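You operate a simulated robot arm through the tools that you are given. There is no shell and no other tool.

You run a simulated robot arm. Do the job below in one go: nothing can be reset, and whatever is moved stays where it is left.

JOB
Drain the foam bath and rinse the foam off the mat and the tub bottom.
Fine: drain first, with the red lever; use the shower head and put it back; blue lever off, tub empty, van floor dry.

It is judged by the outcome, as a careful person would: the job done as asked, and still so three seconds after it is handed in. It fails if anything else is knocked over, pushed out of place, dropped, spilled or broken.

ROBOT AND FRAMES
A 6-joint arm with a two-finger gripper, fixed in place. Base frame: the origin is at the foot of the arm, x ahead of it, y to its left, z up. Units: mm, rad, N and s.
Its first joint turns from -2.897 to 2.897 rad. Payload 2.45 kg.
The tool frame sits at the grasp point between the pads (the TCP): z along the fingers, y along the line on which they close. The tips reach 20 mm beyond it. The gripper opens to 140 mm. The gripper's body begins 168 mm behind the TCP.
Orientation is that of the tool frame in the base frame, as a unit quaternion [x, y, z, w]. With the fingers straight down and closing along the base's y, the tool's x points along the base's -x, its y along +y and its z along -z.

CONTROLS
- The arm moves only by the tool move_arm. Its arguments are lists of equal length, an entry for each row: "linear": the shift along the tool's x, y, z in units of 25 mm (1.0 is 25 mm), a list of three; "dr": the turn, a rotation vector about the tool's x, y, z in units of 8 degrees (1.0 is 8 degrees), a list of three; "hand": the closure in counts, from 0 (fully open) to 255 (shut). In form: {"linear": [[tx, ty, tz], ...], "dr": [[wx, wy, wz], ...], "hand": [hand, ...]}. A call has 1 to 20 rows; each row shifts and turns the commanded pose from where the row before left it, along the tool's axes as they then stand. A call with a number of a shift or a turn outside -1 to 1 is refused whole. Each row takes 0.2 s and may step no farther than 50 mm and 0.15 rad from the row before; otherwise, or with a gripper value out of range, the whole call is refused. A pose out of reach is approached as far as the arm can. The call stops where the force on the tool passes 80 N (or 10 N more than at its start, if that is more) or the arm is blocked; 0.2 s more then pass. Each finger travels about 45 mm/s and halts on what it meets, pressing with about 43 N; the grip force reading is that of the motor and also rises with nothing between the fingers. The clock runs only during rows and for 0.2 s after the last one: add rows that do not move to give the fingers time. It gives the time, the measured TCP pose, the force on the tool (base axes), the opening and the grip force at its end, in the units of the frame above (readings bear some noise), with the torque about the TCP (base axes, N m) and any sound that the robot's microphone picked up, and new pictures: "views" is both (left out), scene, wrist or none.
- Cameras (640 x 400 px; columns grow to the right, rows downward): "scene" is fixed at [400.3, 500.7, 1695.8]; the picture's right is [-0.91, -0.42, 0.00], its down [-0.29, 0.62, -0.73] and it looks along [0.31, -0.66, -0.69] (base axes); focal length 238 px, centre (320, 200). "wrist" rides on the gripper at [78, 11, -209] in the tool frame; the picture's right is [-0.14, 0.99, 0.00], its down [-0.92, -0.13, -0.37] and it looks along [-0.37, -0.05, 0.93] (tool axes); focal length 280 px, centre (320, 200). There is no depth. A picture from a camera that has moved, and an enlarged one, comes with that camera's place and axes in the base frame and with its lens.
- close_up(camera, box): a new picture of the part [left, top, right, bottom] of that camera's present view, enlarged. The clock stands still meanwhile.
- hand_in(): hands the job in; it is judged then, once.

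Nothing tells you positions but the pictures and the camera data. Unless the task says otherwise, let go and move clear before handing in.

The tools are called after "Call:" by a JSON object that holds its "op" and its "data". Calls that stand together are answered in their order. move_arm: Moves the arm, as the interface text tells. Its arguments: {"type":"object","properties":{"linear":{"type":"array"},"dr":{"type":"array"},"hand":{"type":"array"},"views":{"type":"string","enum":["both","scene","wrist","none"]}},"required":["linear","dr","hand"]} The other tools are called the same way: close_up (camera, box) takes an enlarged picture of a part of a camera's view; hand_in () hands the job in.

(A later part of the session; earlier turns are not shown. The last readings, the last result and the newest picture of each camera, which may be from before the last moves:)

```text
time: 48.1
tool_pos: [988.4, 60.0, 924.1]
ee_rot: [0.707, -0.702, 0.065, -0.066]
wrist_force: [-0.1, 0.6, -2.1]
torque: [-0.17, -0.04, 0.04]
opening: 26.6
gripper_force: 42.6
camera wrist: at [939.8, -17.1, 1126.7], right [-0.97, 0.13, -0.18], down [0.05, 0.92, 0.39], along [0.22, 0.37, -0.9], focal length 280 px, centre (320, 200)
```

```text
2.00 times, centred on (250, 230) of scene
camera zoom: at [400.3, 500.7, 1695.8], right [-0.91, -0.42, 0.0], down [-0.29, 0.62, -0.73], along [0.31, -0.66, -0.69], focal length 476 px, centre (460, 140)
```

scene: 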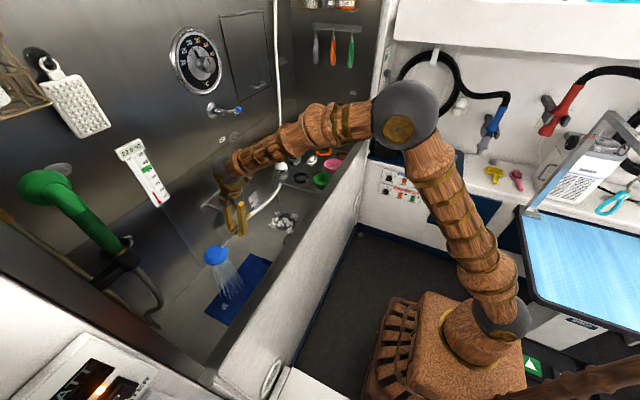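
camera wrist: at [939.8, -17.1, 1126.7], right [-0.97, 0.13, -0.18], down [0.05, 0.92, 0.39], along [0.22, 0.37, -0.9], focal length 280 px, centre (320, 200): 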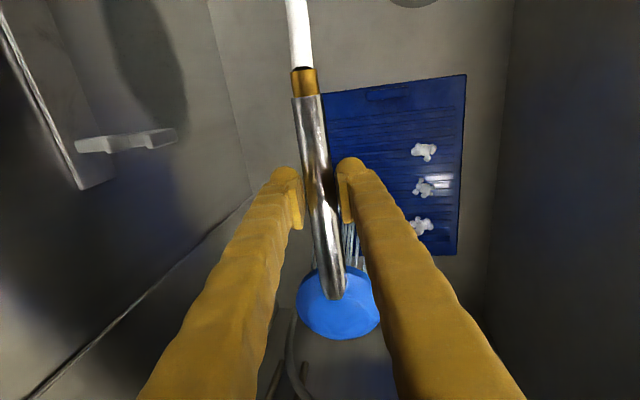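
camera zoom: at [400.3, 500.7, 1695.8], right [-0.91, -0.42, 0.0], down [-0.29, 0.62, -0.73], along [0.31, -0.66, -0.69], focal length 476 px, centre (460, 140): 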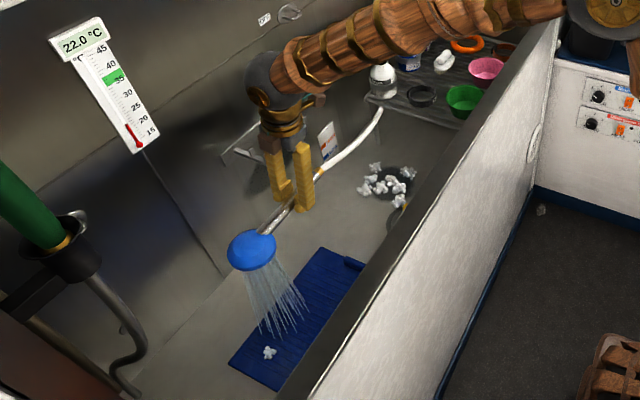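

The second clump is gone, and the hose follows without tugging. On to the third clump in this column.

Call:
{"op": "move_arm", "data": {"linear": [[-0.95, 0, 0], [-0.95, 0, 0], [-0.95, 0.05, 0], [-0.85, 0.05, 0], [0, 0, 0], [0, 0, 0], [0, 0, 0], [0, 0, 0]], "dr": [[0, 0, 0], [0, 0, 0], [0, 0, 0], [0, 0, 0], [0, 0, 0], [0, 0, 0], [0, 0, 0], [0, 0, 0]], "hand": [255, 255, 255, 255, 255, 255, 255, 255], "views": "both"}}

Call:
{"op": "close_up", "data": {"camera": "scene", "box": [160, 130, 340, 330]}}

```text
time: 49.9
tool_pos: [986.8, 154.2, 921.9]
ee_rot: [0.706, -0.702, 0.065, -0.065]
wrist_force: [-0.2, 0.4, -3.0]
torque: [-0.19, 0.01, -0.02]
opening: 26.1
gripper_force: 42.6
camera wrist: at [938.1, 76.6, 1124.7], right [-0.97, 0.13, -0.18], down [0.05, 0.92, 0.39], along [0.22, 0.37, -0.9], focal length 280 px, centre (320, 200)
```

scene: 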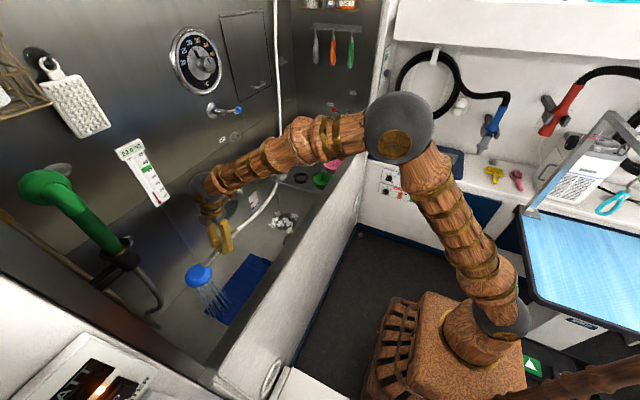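
wrist: 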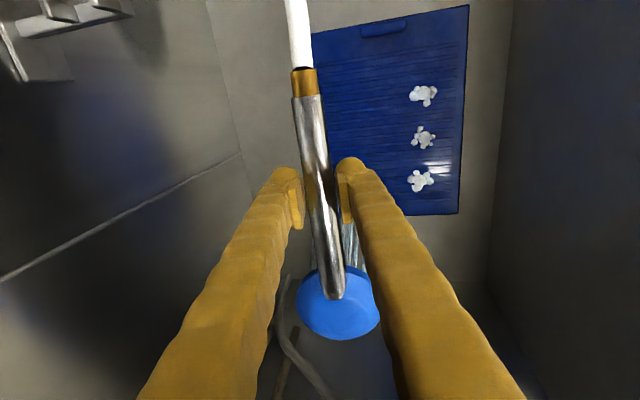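

```text
2.00 times, centred on (250, 230) of scene
camera zoom: at [400.3, 500.7, 1695.8], right [-0.91, -0.42, 0.0], down [-0.29, 0.62, -0.73], along [0.31, -0.66, -0.69], focal length 476 px, centre (460, 140)
```

zoom: 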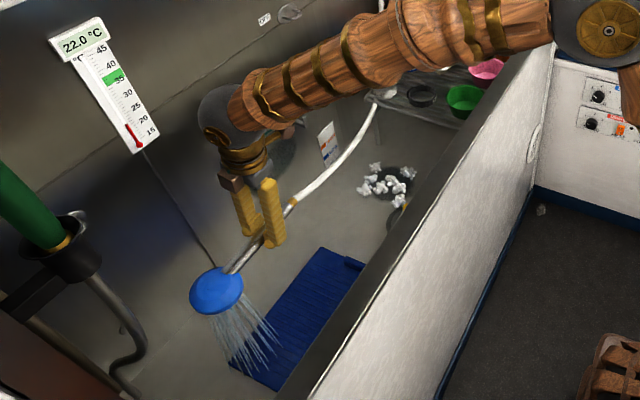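

All three clumps of the first column are gone. Now across to the second column at x ≈ 866, starting at y ≈ 264.

Call:
{"op": "move_arm", "data": {"linear": [[0.2, 0.93, -0.173], [0.2, 0.93, -0.173], [0.2, 0.93, -0.173], [0.2, 0.93, -0.173], [0.2, 0.93, -0.173], [0, 0, 0], [0, 0, 0], [0, 0, 0], [0, 0, 0]], "dr": [[0, 0, 0], [0, 0, 0], [0, 0, 0], [0, 0, 0], [0, 0, 0], [0, 0, 0], [0, 0, 0], [0, 0, 0], [0, 0, 0]], "hand": [255, 255, 255, 255, 255, 255, 255, 255, 255], "views": "both"}}

Call:
{"op": "close_up", "data": {"camera": "wrist", "box": [240, 0, 500, 300]}}

```text
time: 51.9
tool_pos: [869.9, 128.0, 924.5]
ee_rot: [0.707, -0.701, 0.065, -0.066]
wrist_force: [-0.4, 0.5, -2.9]
torque: [-0.19, -0.01, -0.01]
opening: 26.2
gripper_force: 42.8
camera wrist: at [820.1, 50.5, 1125.9], right [-0.97, 0.13, -0.18], down [0.05, 0.92, 0.39], along [0.22, 0.37, -0.9], focal length 280 px, centre (320, 200)
```

scene: 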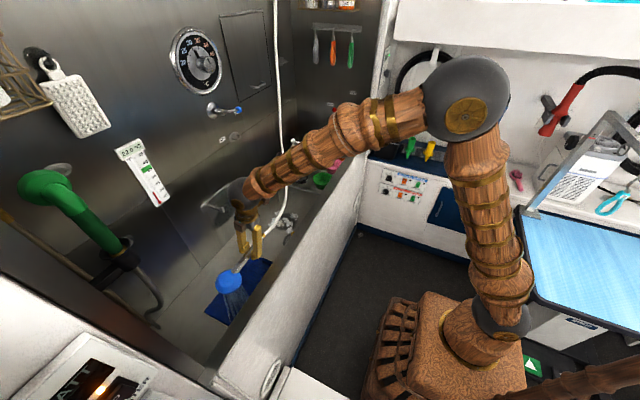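
wrist: 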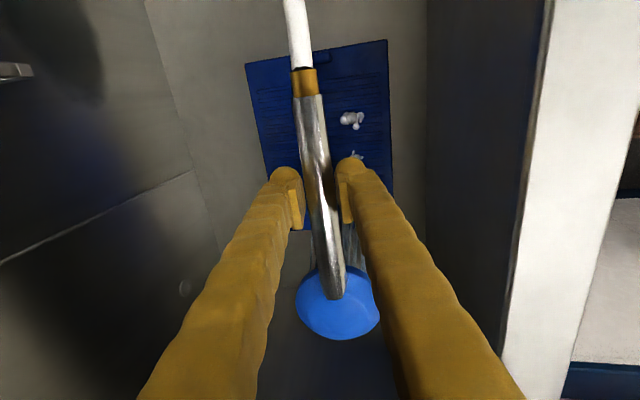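

```text
1.33 times, centred on (370, 150) of wrist
camera zoom: at [820.1, 50.5, 1125.9], right [-0.97, 0.13, -0.18], down [0.05, 0.92, 0.39], along [0.22, 0.37, -0.9], focal length 374 px, centre (253, 267)
```

zoom: 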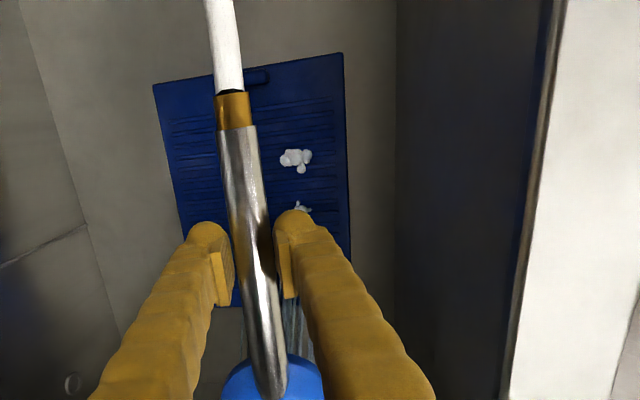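

Spray is on the second column. I'll sweep back along it in -y over the remaining two clumps.

Call:
{"op": "move_arm", "data": {"linear": [[1, 0, 0], [1, 0, 0], [1, 0, 0], [0.2, 0, 0], [0, 0, 0], [0, 0, 0], [0, 0, 0], [1, 0, 0], [1, 0, 0], [0.9, 0, 0], [0, 0, 0], [0, 0, 0], [0, 0, 0], [0, 0, 0]], "dr": [[0, 0, 0], [0, 0, 0], [0, 0, 0], [0, 0, 0], [0, 0, 0], [0, 0, 0], [0, 0, 0], [0, 0, 0], [0, 0, 0], [0, 0, 0], [0, 0, 0], [0, 0, 0], [0, 0, 0], [0, 0, 0]], "hand": [255, 255, 255, 255, 255, 255, 255, 255, 255, 255, 255, 255, 255, 255], "views": "both"}}

Call:
{"op": "close_up", "data": {"camera": "scene", "box": [160, 130, 340, 330]}}

```text
time: 54.9
tool_pos: [871.4, -25.1, 924.4]
ee_rot: [0.707, -0.702, 0.066, -0.066]
wrist_force: [-0.2, -0.5, -2.7]
torque: [-0.16, 0.0, 0.01]
opening: 26.1
gripper_force: 43.1
camera wrist: at [821.6, -102.9, 1126.5], right [-0.97, 0.13, -0.18], down [0.05, 0.92, 0.39], along [0.22, 0.37, -0.9], focal length 280 px, centre (320, 200)
```

scene: 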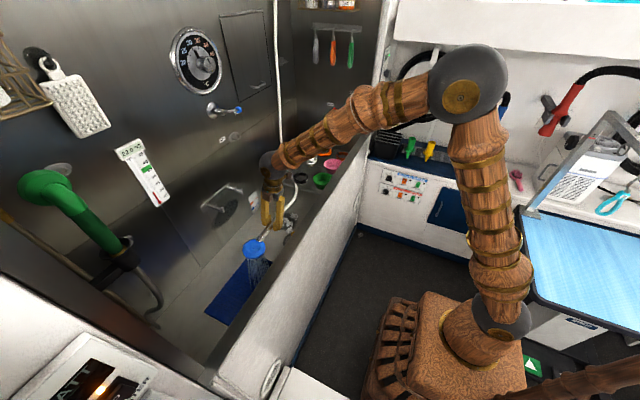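
wrist: 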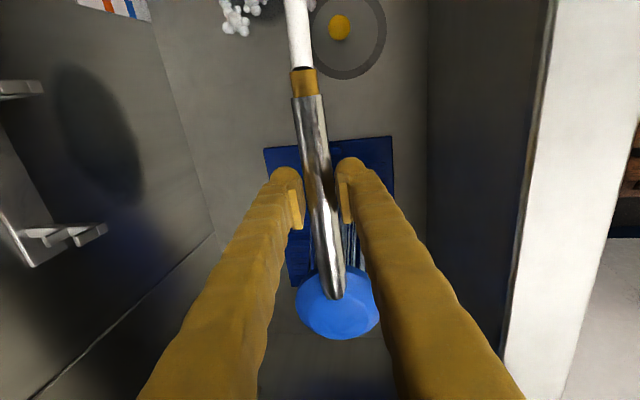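

```text
2.00 times, centred on (250, 230) of scene
camera zoom: at [400.3, 500.7, 1695.8], right [-0.91, -0.42, 0.0], down [-0.29, 0.62, -0.73], along [0.31, -0.66, -0.69], focal length 476 px, centre (460, 140)
```

zoom: 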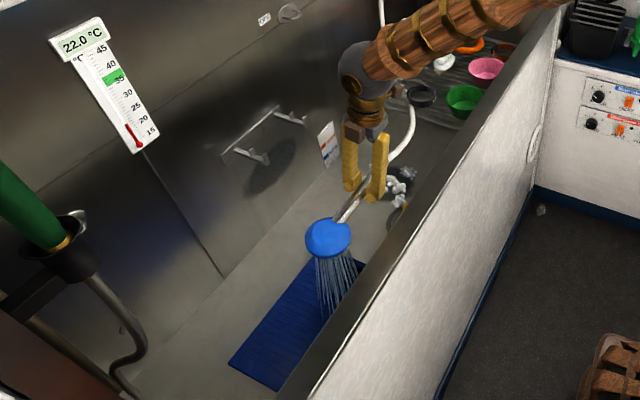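

The mat now looks clean. For the cluster by the drain I'll move to x ≈ 1010, rise a little, and tilt the head so the jet points down and towards -y, keeping clear of the bottle shelf.

Call:
{"op": "move_arm", "data": {"linear": [[0.2, -0.861, -0.283], [0.2, -0.861, -0.283], [0.2, -0.861, -0.283], [0.2, -0.861, -0.283], [0.2, -0.861, -0.283], [0.2, -0.861, -0.283], [0.2, -0.861, -0.283], [0, 0, 0], [0, 0, 0], [0, 0, 0], [0, 0, 0], [0, 0, 0]], "dr": [[0, 0, 0], [0, 0, 0], [0, 0, 0], [0, 0, 0], [0, 0, 0], [0, 0, 0], [0, 0, 0], [0, 0.984, -0.183], [0, 0.984, -0.183], [0, 0.984, -0.183], [0, 0.984, -0.183], [0, 0.984, -0.183]], "hand": [255, 255, 255, 255, 255, 255, 255, 255, 255, 255, 255, 255], "views": "both"}}

Call:
{"op": "close_up", "data": {"camera": "scene", "box": [160, 130, 340, 330]}}

```text
time: 57.5
tool_pos: [1008.8, -60.3, 1001.6]
ee_rot: [0.685, -0.638, 0.303, 0.178]
wrist_force: [-0.3, -0.1, -2.4]
torque: [-0.05, -0.01, -0.01]
opening: 26.0
gripper_force: 43.1
camera wrist: at [958.6, 12.4, 1206.3], right [-0.97, -0.02, -0.23], down [0.05, 0.95, -0.3], along [0.22, -0.3, -0.93], focal length 280 px, centre (320, 200)
```

scene: 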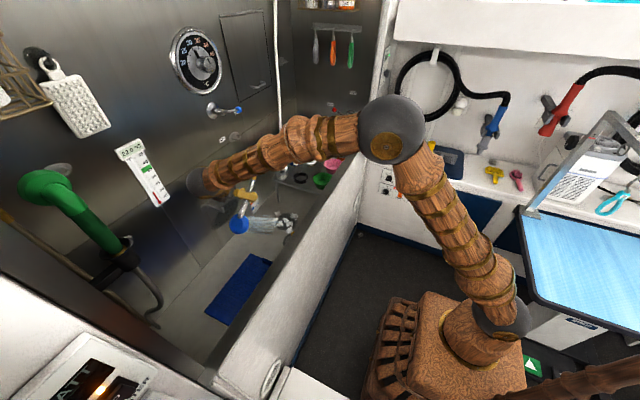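
wrist: 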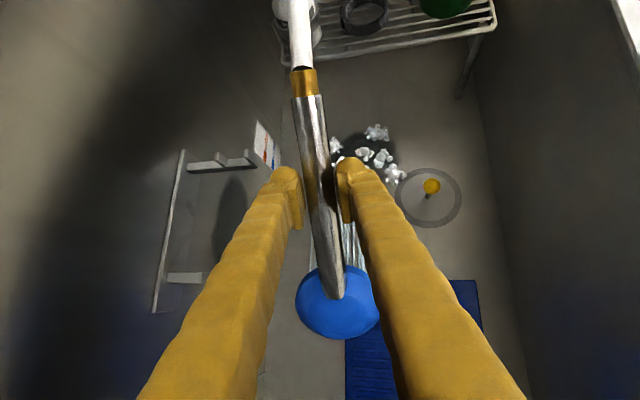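

```text
2.00 times, centred on (250, 230) of scene
camera zoom: at [400.3, 500.7, 1695.8], right [-0.91, -0.42, 0.0], down [-0.29, 0.62, -0.73], along [0.31, -0.66, -0.69], focal length 476 px, centre (460, 140)
```

zoom: 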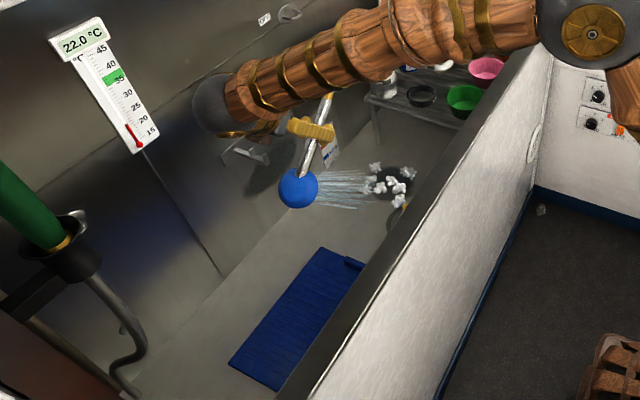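

The jet reaches the cluster and the mat is clean. I'll sweep the jet over the cluster area in a raster.

Call:
{"op": "move_arm", "data": {"linear": [[0, -0.88, 0.17], [0, -0.88, 0.17], [0, 0, 0], [0, 0, 0], [0.613, 0.098, 0.504], [0.613, 0.098, 0.504], [0, 0, 0], [0.613, 0.098, 0.504], [0.613, 0.098, 0.504], [0, 0, 0], [0, 0.864, -0.165], [0, 0.864, -0.165], [0, 0.864, -0.165], [0, 0, 0], [-0.613, -0.098, -0.504], [-0.613, -0.098, -0.504], [0, 0, 0], [0, 0, 0]], "dr": [[0, 0, 0], [0, 0, 0], [0, 0, 0], [0, 0, 0], [0, 0, 0], [0, 0, 0], [0, 0, 0], [0, 0, 0], [0, 0, 0], [0, 0, 0], [0, 0, 0], [0, 0, 0], [0, 0, 0], [0, 0, 0], [0, 0, 0], [0, 0, 0], [0, 0, 0], [0, 0, 0]], "hand": [255, 255, 255, 255, 255, 255, 255, 255, 255, 255, 255, 255, 255, 255, 255, 255, 255, 255], "views": "both"}}

Call:
{"op": "close_up", "data": {"camera": "scene", "box": [160, 130, 340, 330]}}

Call:
{"op": "close_up", "data": {"camera": "wrist", "box": [260, 60, 520, 260]}}

```text
time: 61.3
tool_pos: [989.1, -98.8, 999.3]
ee_rot: [0.686, -0.637, 0.304, 0.179]
wrist_force: [0.1, 0.0, -2.1]
torque: [-0.13, 0.0, 0.0]
opening: 26.1
gripper_force: 42.5
camera wrist: at [938.9, -26.8, 1204.6], right [-0.97, -0.02, -0.23], down [0.05, 0.95, -0.3], along [0.22, -0.3, -0.93], focal length 280 px, centre (320, 200)
```

scene: 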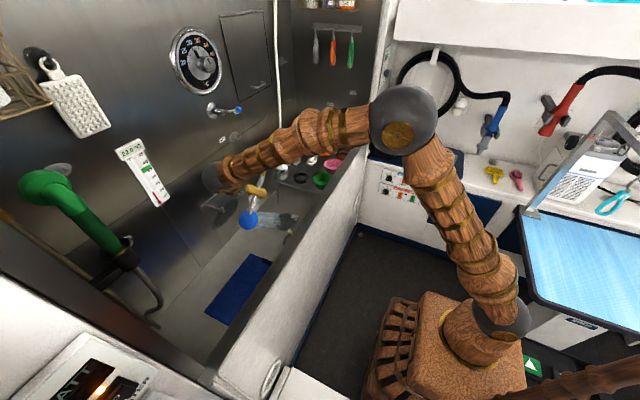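
wrist: 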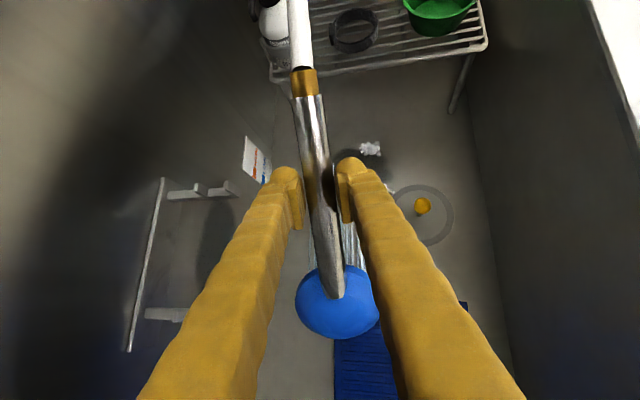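

```text
2.00 times, centred on (250, 230) of scene
camera zoom: at [400.3, 500.7, 1695.8], right [-0.91, -0.42, 0.0], down [-0.29, 0.62, -0.73], along [0.31, -0.66, -0.69], focal length 476 px, centre (460, 140)
```

zoom: 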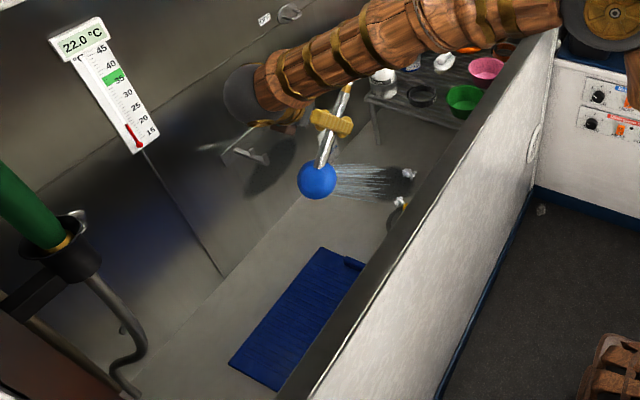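

```text
2.00 times, centred on (390, 160) of wrist
camera zoom: at [938.9, -26.8, 1204.6], right [-0.97, -0.02, -0.23], down [0.05, 0.95, -0.3], along [0.22, -0.3, -0.93], focal length 561 px, centre (180, 280)
```

zoom: 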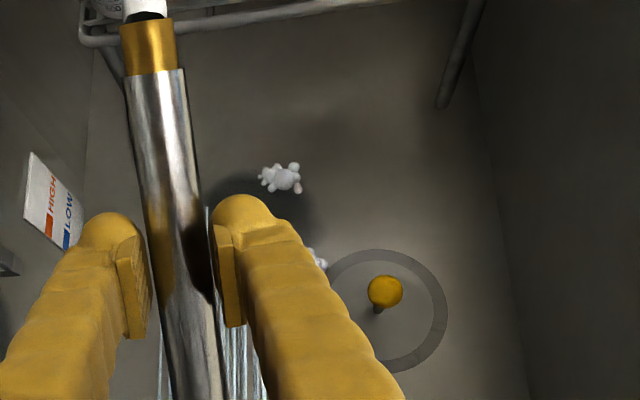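

Two clumps remain, near (930, -240) and (961, -342). I'll bring the jet onto each of them.

Call:
{"op": "move_arm", "data": {"linear": [[0, 0.884, -0.17], [0, 0.884, -0.17], [0, 0.884, -0.17], [0, 0.884, -0.17], [0, 0, 0], [0, 0, 0], [0, 0, 0], [0.651, 0.104, 0.536], [0.651, 0.104, 0.536], [0.651, 0.104, 0.536], [0.651, 0.104, 0.536], [0, 0, 0], [0, 0, 0], [0, 0, 0], [0, -0.785, 0.15], [0, 0, 0], [0, 0, 0]], "dr": [[0, 0, 0], [0, 0, 0], [0, 0, 0], [0, 0, 0], [0, 0, 0], [0, 0, 0], [0, 0, 0], [0, 0, 0], [0, 0, 0], [0, 0, 0], [0, 0, 0], [0, 0, 0], [0, 0, 0], [0, 0, 0], [0, 0, 0], [0, 0, 0], [0, 0, 0]], "hand": [255, 255, 255, 255, 255, 255, 255, 255, 255, 255, 255, 255, 255, 255, 255, 255, 255], "views": "both"}}

Call:
{"op": "close_up", "data": {"camera": "scene", "box": [160, 130, 340, 330]}}

Call:
{"op": "close_up", "data": {"camera": "wrist", "box": [180, 0, 520, 260]}}

```text
time: 64.9
tool_pos: [917.7, -185.9, 1000.2]
ee_rot: [0.686, -0.637, 0.303, 0.179]
wrist_force: [-0.4, 1.3, -2.5]
torque: [-0.1, 0.03, 0.01]
opening: 26.0
gripper_force: 43.0
camera wrist: at [868.3, -113.2, 1205.8], right [-0.97, -0.02, -0.23], down [0.05, 0.95, -0.3], along [0.22, -0.3, -0.93], focal length 280 px, centre (320, 200)
```

scene: 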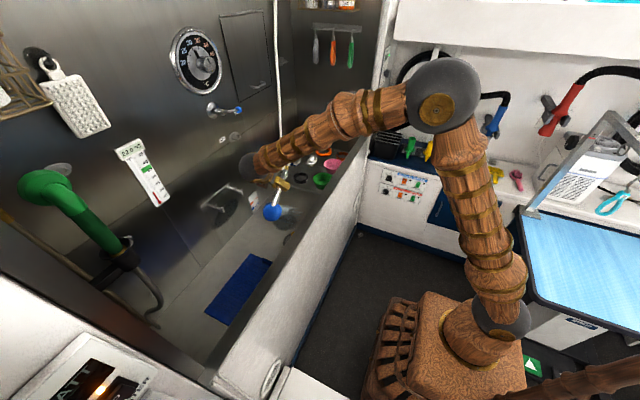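
wrist: 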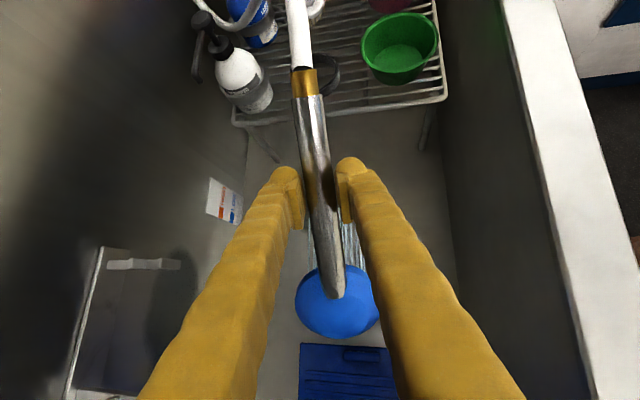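

```text
2.00 times, centred on (250, 230) of scene
camera zoom: at [400.3, 500.7, 1695.8], right [-0.91, -0.42, 0.0], down [-0.29, 0.62, -0.73], along [0.31, -0.66, -0.69], focal length 476 px, centre (460, 140)
```

zoom: 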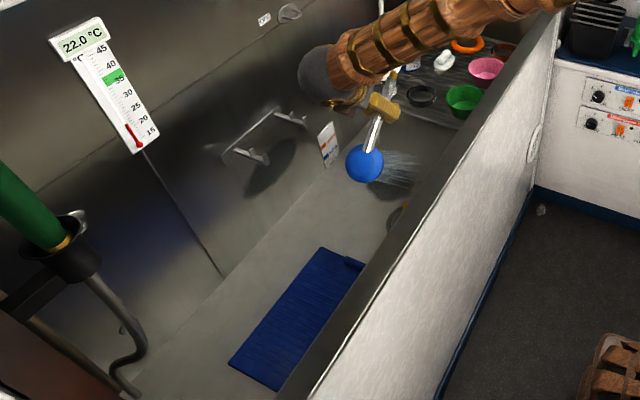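

```text
1.54 times, centred on (350, 130) of wrist
camera zoom: at [868.3, -113.2, 1205.8], right [-0.97, -0.02, -0.23], down [0.05, 0.95, -0.3], along [0.22, -0.3, -0.93], focal length 431 px, centre (274, 308)
```

zoom: 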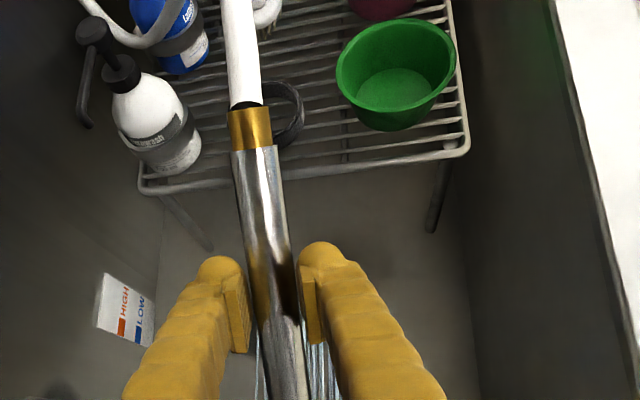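

No foam shows beyond the jet. I'll draw back in +y so the wrist camera can see the whole drain area and check.

Call:
{"op": "move_arm", "data": {"linear": [[-0.75, -0.12, -0.62], [-0.75, -0.12, -0.62], [-0.75, -0.12, -0.62], [-0.75, -0.12, -0.62], [-0.75, -0.12, -0.62], [0, -0.9, 0.17], [0, -0.9, 0.17], [0, -0.9, 0.17], [0, -0.9, 0.17], [0, -0.9, 0.17]], "dr": [[0, 0, 0], [0, 0, 0], [0, 0, 0], [0, 0, 0], [0, 0, 0], [0, 0, 0], [0, 0, 0], [0, 0, 0], [0, 0, 0], [0, 0, 0]], "hand": [255, 255, 255, 255, 255, 255, 255, 255, 255, 255], "views": "both"}}

Call:
{"op": "close_up", "data": {"camera": "scene", "box": [160, 130, 340, 330]}}

Call:
{"op": "close_up", "data": {"camera": "wrist", "box": [240, 0, 560, 300]}}

```text
time: 67.1
tool_pos: [1031.5, -60.7, 1001.5]
ee_rot: [0.685, -0.637, 0.304, 0.178]
wrist_force: [0.4, -1.0, -2.5]
torque: [-0.11, 0.05, 0.0]
opening: 26.1
gripper_force: 43.1
camera wrist: at [981.7, 11.0, 1206.2], right [-0.97, -0.02, -0.23], down [0.05, 0.95, -0.3], along [0.22, -0.3, -0.93], focal length 280 px, centre (320, 200)
```

scene: 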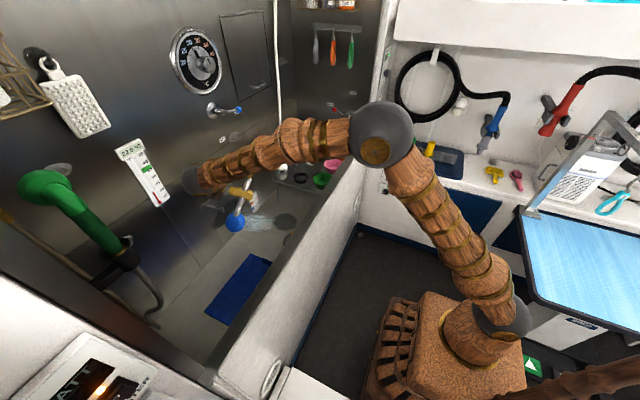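
wrist: 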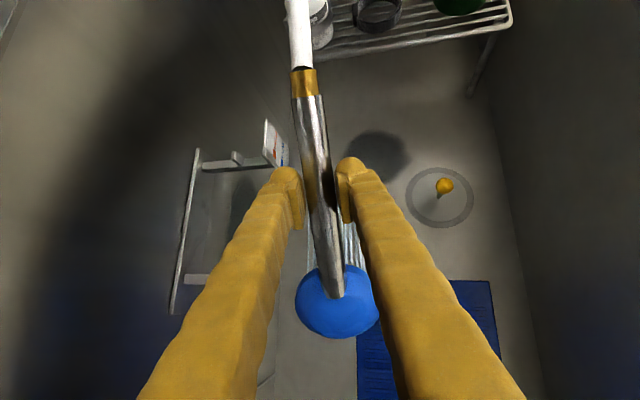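

```text
2.00 times, centred on (250, 230) of scene
camera zoom: at [400.3, 500.7, 1695.8], right [-0.91, -0.42, 0.0], down [-0.29, 0.62, -0.73], along [0.31, -0.66, -0.69], focal length 476 px, centre (460, 140)
```

zoom: 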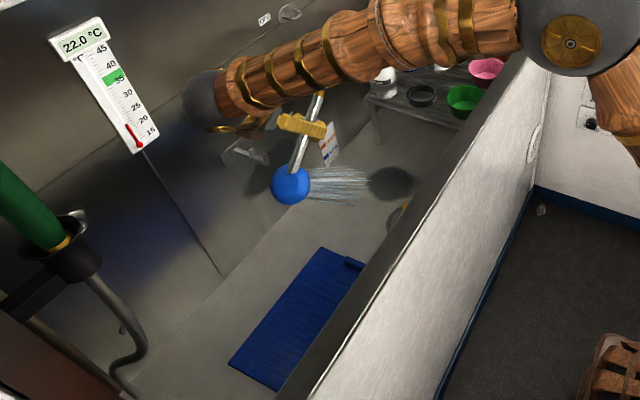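

```text
1.33 times, centred on (400, 150) of wrist
camera zoom: at [981.7, 11.0, 1206.2], right [-0.97, -0.02, -0.23], down [0.05, 0.95, -0.3], along [0.22, -0.3, -0.93], focal length 374 px, centre (213, 267)
```

zoom: 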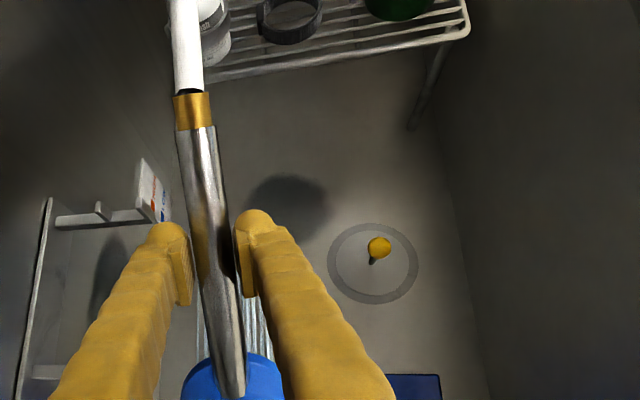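

All the foam in view is gone from the mat and the tub floor. I'll level the head again and carry it back above its cradle.

Call:
{"op": "move_arm", "data": {"linear": [[0, 0, 0], [0, 0, 0], [0, 0, 0], [0, 0, 0], [0, 0, 0], [0, 0, 0]], "dr": [[0, -0.984, 0.183], [0, -0.984, 0.183], [0, -0.984, 0.183], [0, -0.984, 0.183], [0, -0.984, 0.183], [0, 0, 0]], "hand": [255, 255, 255, 255, 255, 255], "views": "both"}}

Call:
{"op": "close_up", "data": {"camera": "wrist", "box": [60, 20, 380, 300]}}

Call:
{"op": "close_up", "data": {"camera": "scene", "box": [160, 130, 340, 330]}}

```text
time: 68.5
tool_pos: [1032.7, -60.9, 1000.9]
ee_rot: [0.706, -0.702, 0.064, -0.066]
wrist_force: [-0.9, 0.8, -3.5]
torque: [-0.17, -0.02, -0.02]
opening: 25.7
gripper_force: 43.1
camera wrist: at [983.3, -139.3, 1203.5], right [-0.97, 0.13, -0.18], down [0.05, 0.92, 0.39], along [0.22, 0.37, -0.9], focal length 280 px, centre (320, 200)
```

scene: 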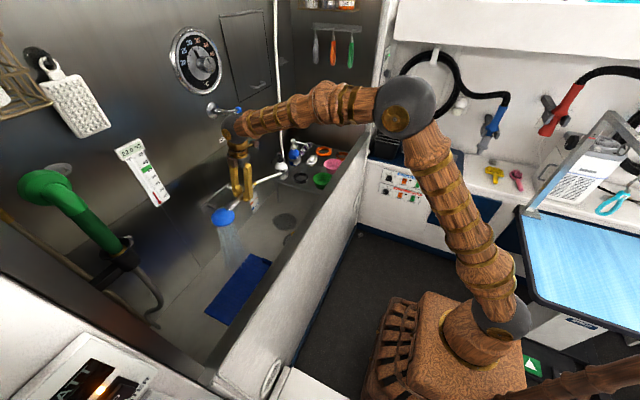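
wrist: 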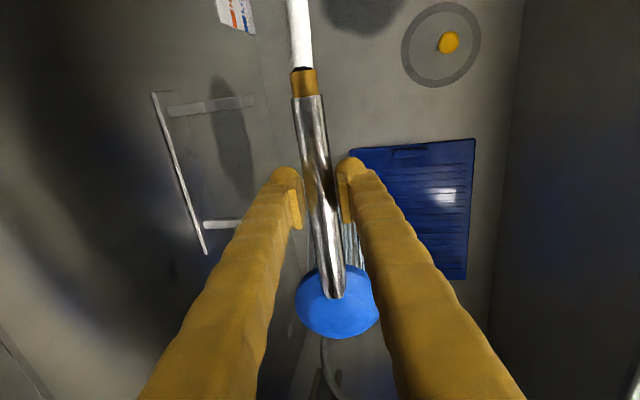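

```text
1.43 times, centred on (220, 160) of wrist
camera zoom: at [983.3, -139.3, 1203.5], right [-0.97, 0.13, -0.18], down [0.05, 0.92, 0.39], along [0.22, 0.37, -0.9], focal length 401 px, centre (463, 257)
```

zoom: 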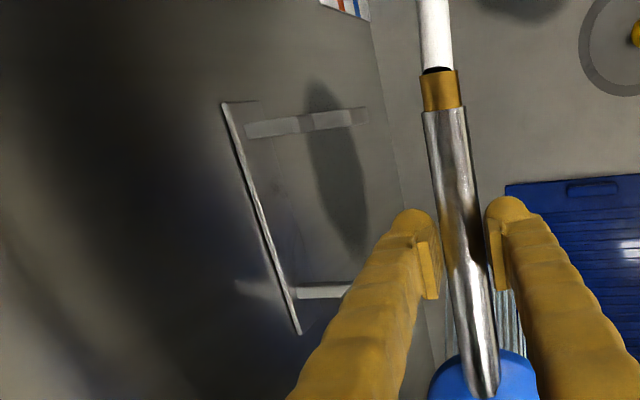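

```text
2.00 times, centred on (250, 230) of scene
camera zoom: at [400.3, 500.7, 1695.8], right [-0.91, -0.42, 0.0], down [-0.29, 0.62, -0.73], along [0.31, -0.66, -0.69], focal length 476 px, centre (460, 140)
```

zoom: 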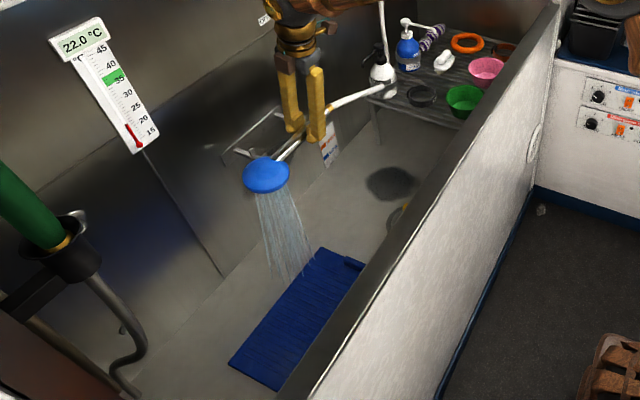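

Mat and floor look clean. Before putting the head back I'll study the cradle's shape closely.

Call:
{"op": "close_up", "data": {"camera": "wrist", "box": [140, 70, 280, 160]}}

Call:
{"op": "close_up", "data": {"camera": "scene", "box": [195, 175, 275, 225]}}

```text
4.44 times, centred on (210, 115) of wrist
camera zoom: at [983.3, -139.3, 1203.5], right [-0.97, 0.13, -0.18], down [0.05, 0.92, 0.39], along [0.22, 0.37, -0.9], focal length 1246 px, centre (809, 578)
```

zoom: 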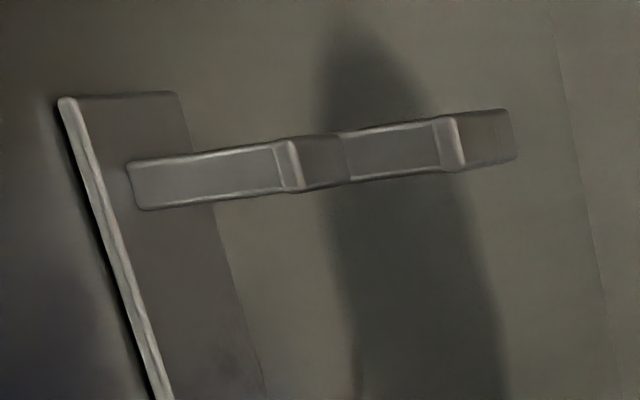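

```text
8.00 times, centred on (235, 200) of scene
camera zoom: at [400.3, 500.7, 1695.8], right [-0.91, -0.42, 0.0], down [-0.29, 0.62, -0.73], along [0.31, -0.66, -0.69], focal length 1904 px, centre (1000, 200)
```

zoom: 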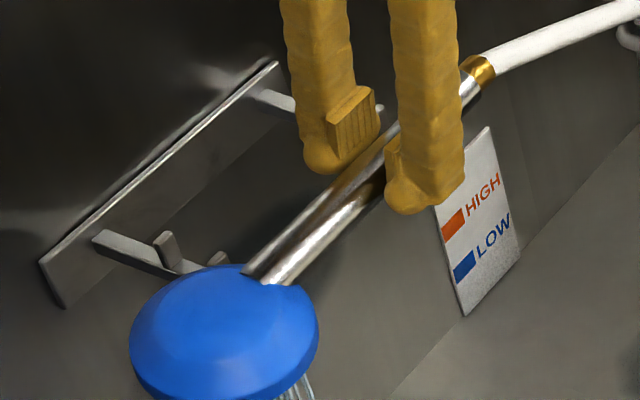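

The cradle gap is about 33 mm wide, centred near x 1129, so the handle must come down accurately. The jet still leans a little to the wall; I'll bring the tool to straight down so the head regains its original attitude.

Call:
{"op": "move_arm", "data": {"linear": [[0, 0, 0], [0, 0, 0], [0, 0, 0], [0, 0, 0]], "dr": [[-0.66, 0, 0], [-0.66, 0, 0], [0, 0, 0], [0, 0, 0]], "hand": [255, 255, 255, 255], "views": "both"}}

Call:
{"op": "close_up", "data": {"camera": "scene", "box": [190, 160, 300, 300]}}

Call:
{"op": "close_up", "data": {"camera": "wrist", "box": [240, 60, 420, 340]}}

```text
time: 69.5
tool_pos: [1032.6, -60.7, 1002.0]
ee_rot: [0.709, -0.705, 0.0, 0.0]
wrist_force: [0.2, 0.6, -2.6]
torque: [-0.18, -0.03, -0.02]
opening: 26.0
gripper_force: 43.8
camera wrist: at [1021.6, -138.7, 1208.7], right [-0.99, 0.13, 0.0], down [0.12, 0.92, 0.37], along [0.05, 0.36, -0.93], focal length 280 px, centre (320, 200)
```

scene: 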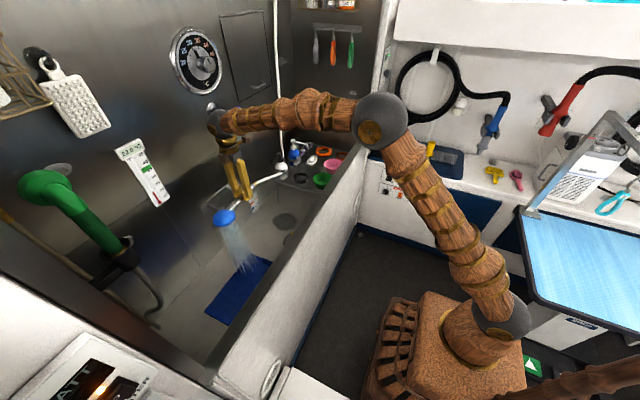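
wrist: 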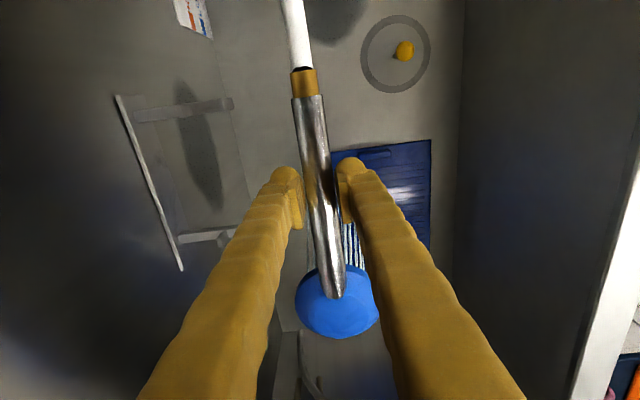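

```text
2.86 times, centred on (245, 230) of scene
camera zoom: at [400.3, 500.7, 1695.8], right [-0.91, -0.42, 0.0], down [-0.29, 0.62, -0.73], along [0.31, -0.66, -0.69], focal length 680 px, centre (534, 114)
```

zoom: 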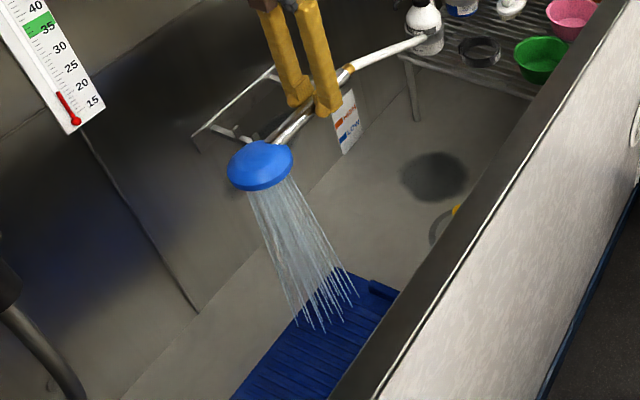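

```text
1.43 times, centred on (330, 200) of wrist
camera zoom: at [1021.6, -138.7, 1208.7], right [-0.99, 0.13, 0.0], down [0.12, 0.92, 0.37], along [0.05, 0.36, -0.93], focal length 401 px, centre (306, 200)
```

zoom: 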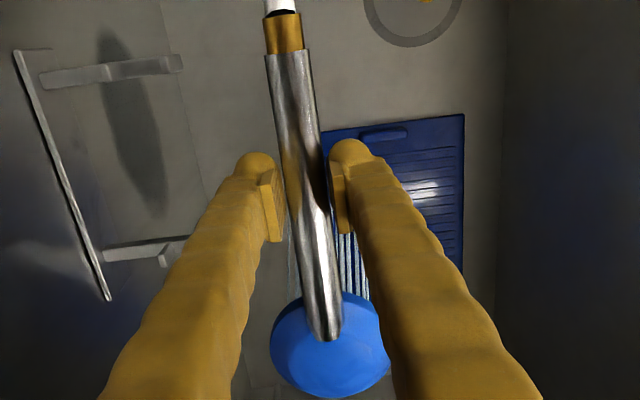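

Now the jet is vertical as it was in the cradle. I'll move over the cradle at x 1129, y -70, still 60 mm above it.

Call:
{"op": "move_arm", "data": {"linear": [[0.104, -0.964, 0], [0.104, -0.964, 0], [0.104, -0.964, 0], [0.104, -0.964, 0], [0, 0, 0], [0, 0, 0]], "dr": [[0, 0, 0], [0, 0, 0], [0, 0, 0], [0, 0, 0], [0, 0, 0], [0, 0, 0]], "hand": [255, 255, 255, 255, 255, 255], "views": "both"}}

Call:
{"op": "close_up", "data": {"camera": "wrist", "box": [240, 60, 420, 340]}}

Call:
{"op": "close_up", "data": {"camera": "scene", "box": [180, 160, 280, 230]}}

```text
time: 70.9
tool_pos: [1128.1, -70.5, 999.8]
ee_rot: [0.709, -0.705, 0.0, 0.0]
wrist_force: [-0.4, 0.0, -2.8]
torque: [-0.16, -0.03, -0.05]
opening: 25.7
gripper_force: 43.2
camera wrist: at [1117.7, -148.4, 1208.7], right [-0.99, 0.13, 0.0], down [0.12, 0.92, 0.37], along [0.05, 0.36, -0.93], focal length 280 px, centre (320, 200)
```

scene: 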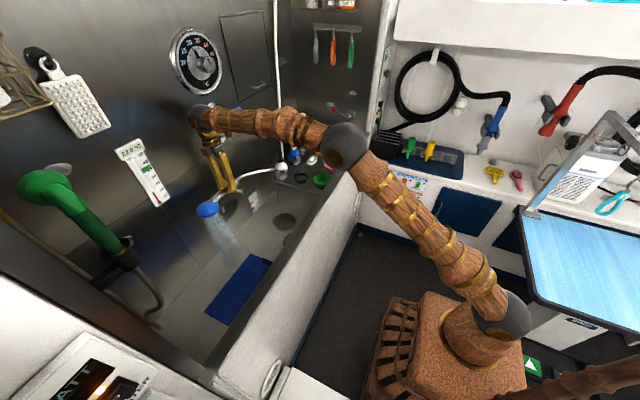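
wrist: 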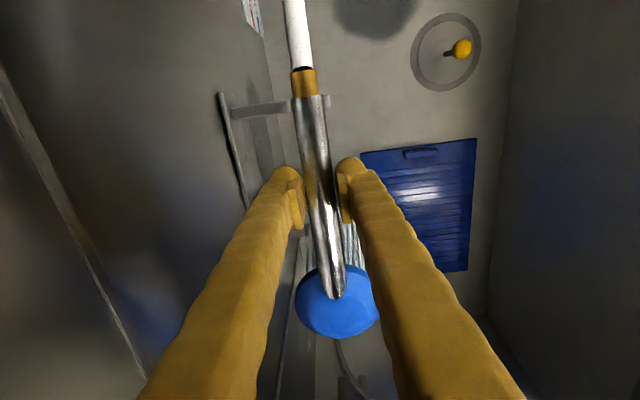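

```text
1.43 times, centred on (330, 200) of wrist
camera zoom: at [1117.7, -148.4, 1208.7], right [-0.99, 0.13, 0.0], down [0.12, 0.92, 0.37], along [0.05, 0.36, -0.93], focal length 401 px, centre (306, 200)
```

zoom: 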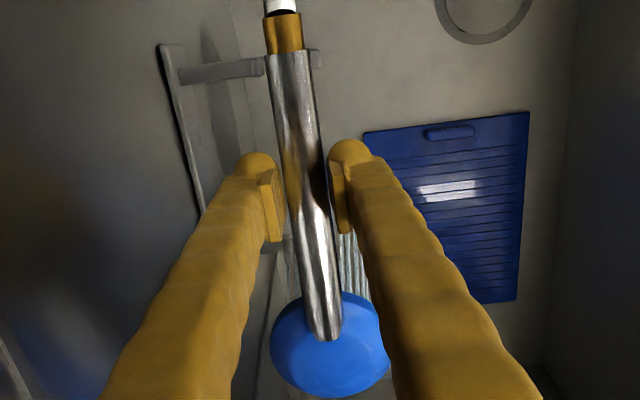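

```text
5.71 times, centred on (230, 195) of scene
camera zoom: at [400.3, 500.7, 1695.8], right [-0.91, -0.42, 0.0], down [-0.29, 0.62, -0.73], along [0.31, -0.66, -0.69], focal length 1360 px, centre (834, 229)
```

zoom: 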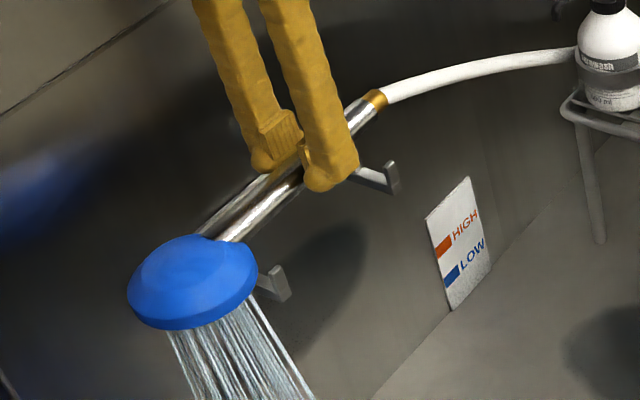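

The arm reaches it fully. I'll check the hose-side cradle arm against the handle before lowering.

Call:
{"op": "close_up", "data": {"camera": "wrist", "box": [225, 60, 345, 135]}}

```text
5.33 times, centred on (285, 98) of wrist
camera zoom: at [1117.7, -148.4, 1208.7], right [-0.99, 0.13, 0.0], down [0.12, 0.92, 0.37], along [0.05, 0.36, -0.93], focal length 1495 px, centre (507, 747)
```

zoom: 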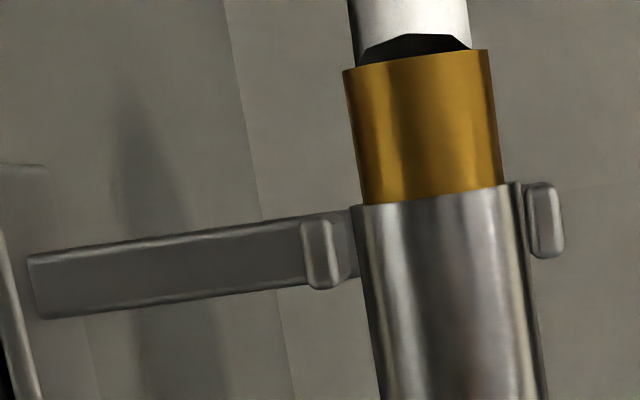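

The view gives the cradle gap's centre at about x 1132, while the handle is at 1128. I'll shift 4 mm towards the wall, lower to just above the stubs and check again.

Call:
{"op": "move_arm", "data": {"linear": [[0, -0.15, 0], [0, 0, 0.6], [0, 0, 0.6], [0, 0, 0], [0, 0, 0]], "dr": [[0, 0, 0], [0, 0, 0], [0, 0, 0], [0, 0, 0], [0, 0, 0]], "hand": [255, 255, 255, 255, 255], "views": "none"}}

Call:
{"op": "close_up", "data": {"camera": "wrist", "box": [225, 60, 345, 135]}}

Call:
{"op": "close_up", "data": {"camera": "scene", "box": [190, 160, 270, 220]}}

Call:
{"op": "close_up", "data": {"camera": "wrist", "box": [240, 200, 400, 300]}}

```text
time: 72.1
tool_pos: [1133.1, -71.2, 970.4]
ee_rot: [0.709, -0.705, 0.001, -0.001]
wrist_force: [-0.1, -0.2, -1.9]
torque: [-0.18, 0.0, -0.02]
opening: 25.6
gripper_force: 42.6
```

```text
5.33 times, centred on (285, 98) of wrist
camera zoom: at [1122.0, -147.5, 1178.5], right [-0.99, 0.13, 0.0], down [0.12, 0.92, 0.37], along [0.05, 0.36, -0.93], focal length 1495 px, centre (507, 747)
```

zoom: 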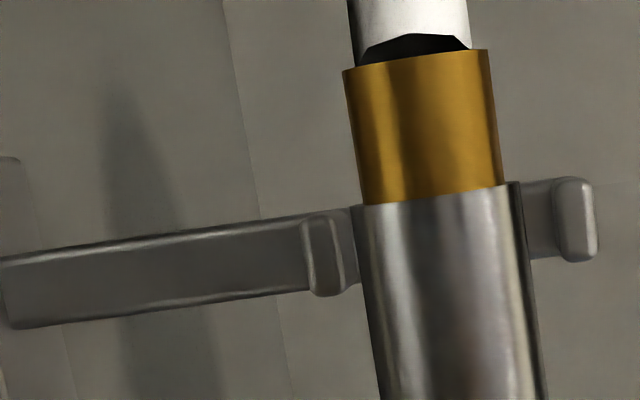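

```text
6.67 times, centred on (230, 190) of scene
camera zoom: at [400.3, 500.7, 1695.8], right [-0.91, -0.42, 0.0], down [-0.29, 0.62, -0.73], along [0.31, -0.66, -0.69], focal length 1586 px, centre (920, 267)
```

zoom: 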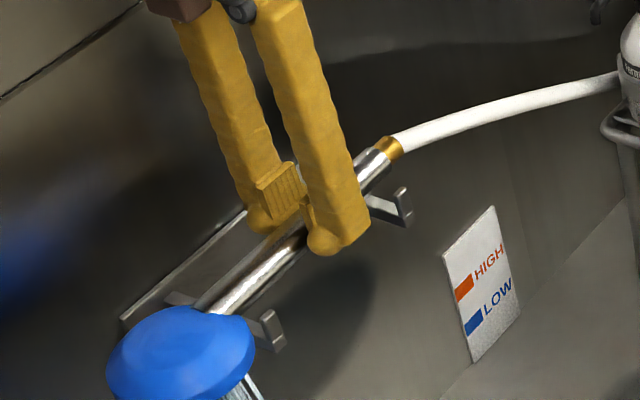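

```text
4.00 times, centred on (320, 250) of wrist
camera zoom: at [1122.0, -147.5, 1178.5], right [-0.99, 0.13, 0.0], down [0.12, 0.92, 0.37], along [0.05, 0.36, -0.93], focal length 1122 px, centre (320, 0)
```

zoom: 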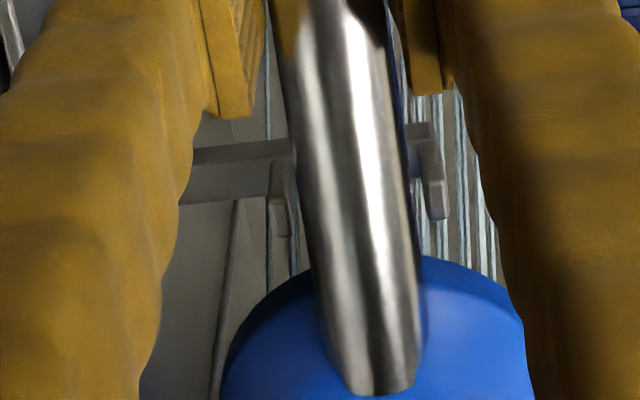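

The handle is centred over both cradle arms to within about a millimetre. Lowering it in gently.

Call:
{"op": "move_arm", "data": {"linear": [[0, 0, 0.25], [0, 0, 0.25], [0, 0, 0.25], [0, 0, 0.25], [0, 0, 0]], "dr": [[0, 0, 0], [0, 0, 0], [0, 0, 0], [0, 0, 0], [0, 0, 0]], "hand": [255, 255, 255, 255, 255], "views": "both"}}

Call:
{"op": "close_up", "data": {"camera": "wrist", "box": [225, 60, 345, 135]}}

Call:
{"op": "close_up", "data": {"camera": "scene", "box": [190, 160, 270, 220]}}

Call:
{"op": "close_up", "data": {"camera": "wrist", "box": [240, 200, 400, 300]}}

```text
time: 73.3
tool_pos: [1134.4, -72.4, 947.2]
ee_rot: [0.709, -0.705, 0.001, 0.0]
wrist_force: [-3.8, -1.2, 13.6]
torque: [1.03, -0.05, 0.28]
opening: 25.9
gripper_force: 43.1
camera wrist: at [1121.8, -148.1, 1155.4], right [-0.99, 0.13, 0.0], down [0.12, 0.92, 0.37], along [0.05, 0.36, -0.93], focal length 280 px, centre (320, 200)
```

scene: 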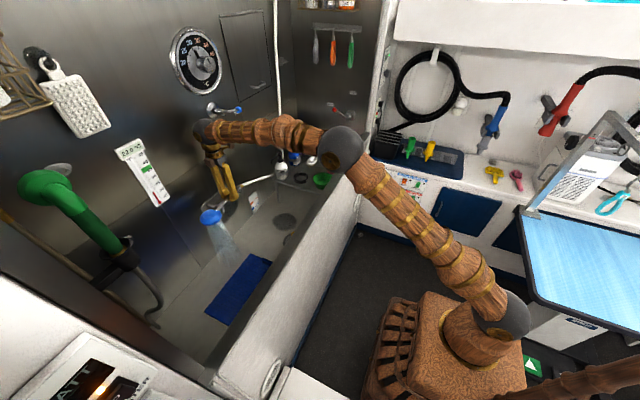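
wrist: 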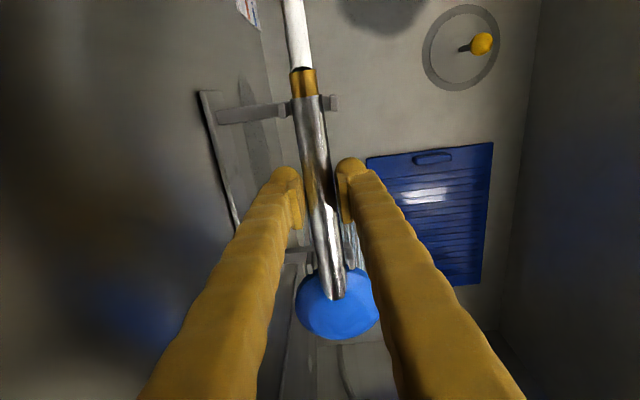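

```text
5.33 times, centred on (285, 98) of wrist
camera zoom: at [1121.8, -148.1, 1155.4], right [-0.99, 0.13, 0.0], down [0.12, 0.92, 0.37], along [0.05, 0.36, -0.93], focal length 1495 px, centre (507, 747)
```

zoom: 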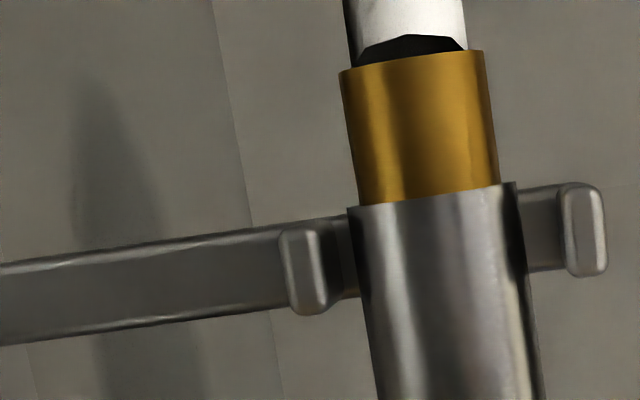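

```text
6.67 times, centred on (230, 190) of scene
camera zoom: at [400.3, 500.7, 1695.8], right [-0.91, -0.42, 0.0], down [-0.29, 0.62, -0.73], along [0.31, -0.66, -0.69], focal length 1586 px, centre (920, 267)
```

zoom: 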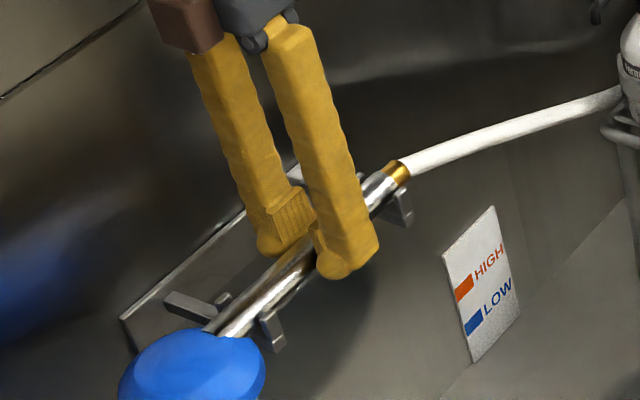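

```text
4.00 times, centred on (320, 250) of wrist
camera zoom: at [1121.8, -148.1, 1155.4], right [-0.99, 0.13, 0.0], down [0.12, 0.92, 0.37], along [0.05, 0.36, -0.93], focal length 1122 px, centre (320, 0)
```

zoom: 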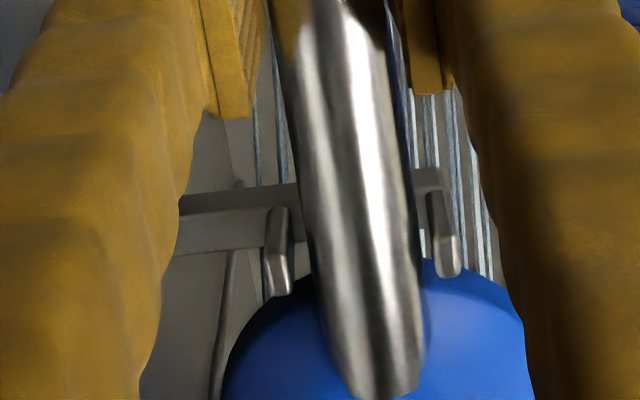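

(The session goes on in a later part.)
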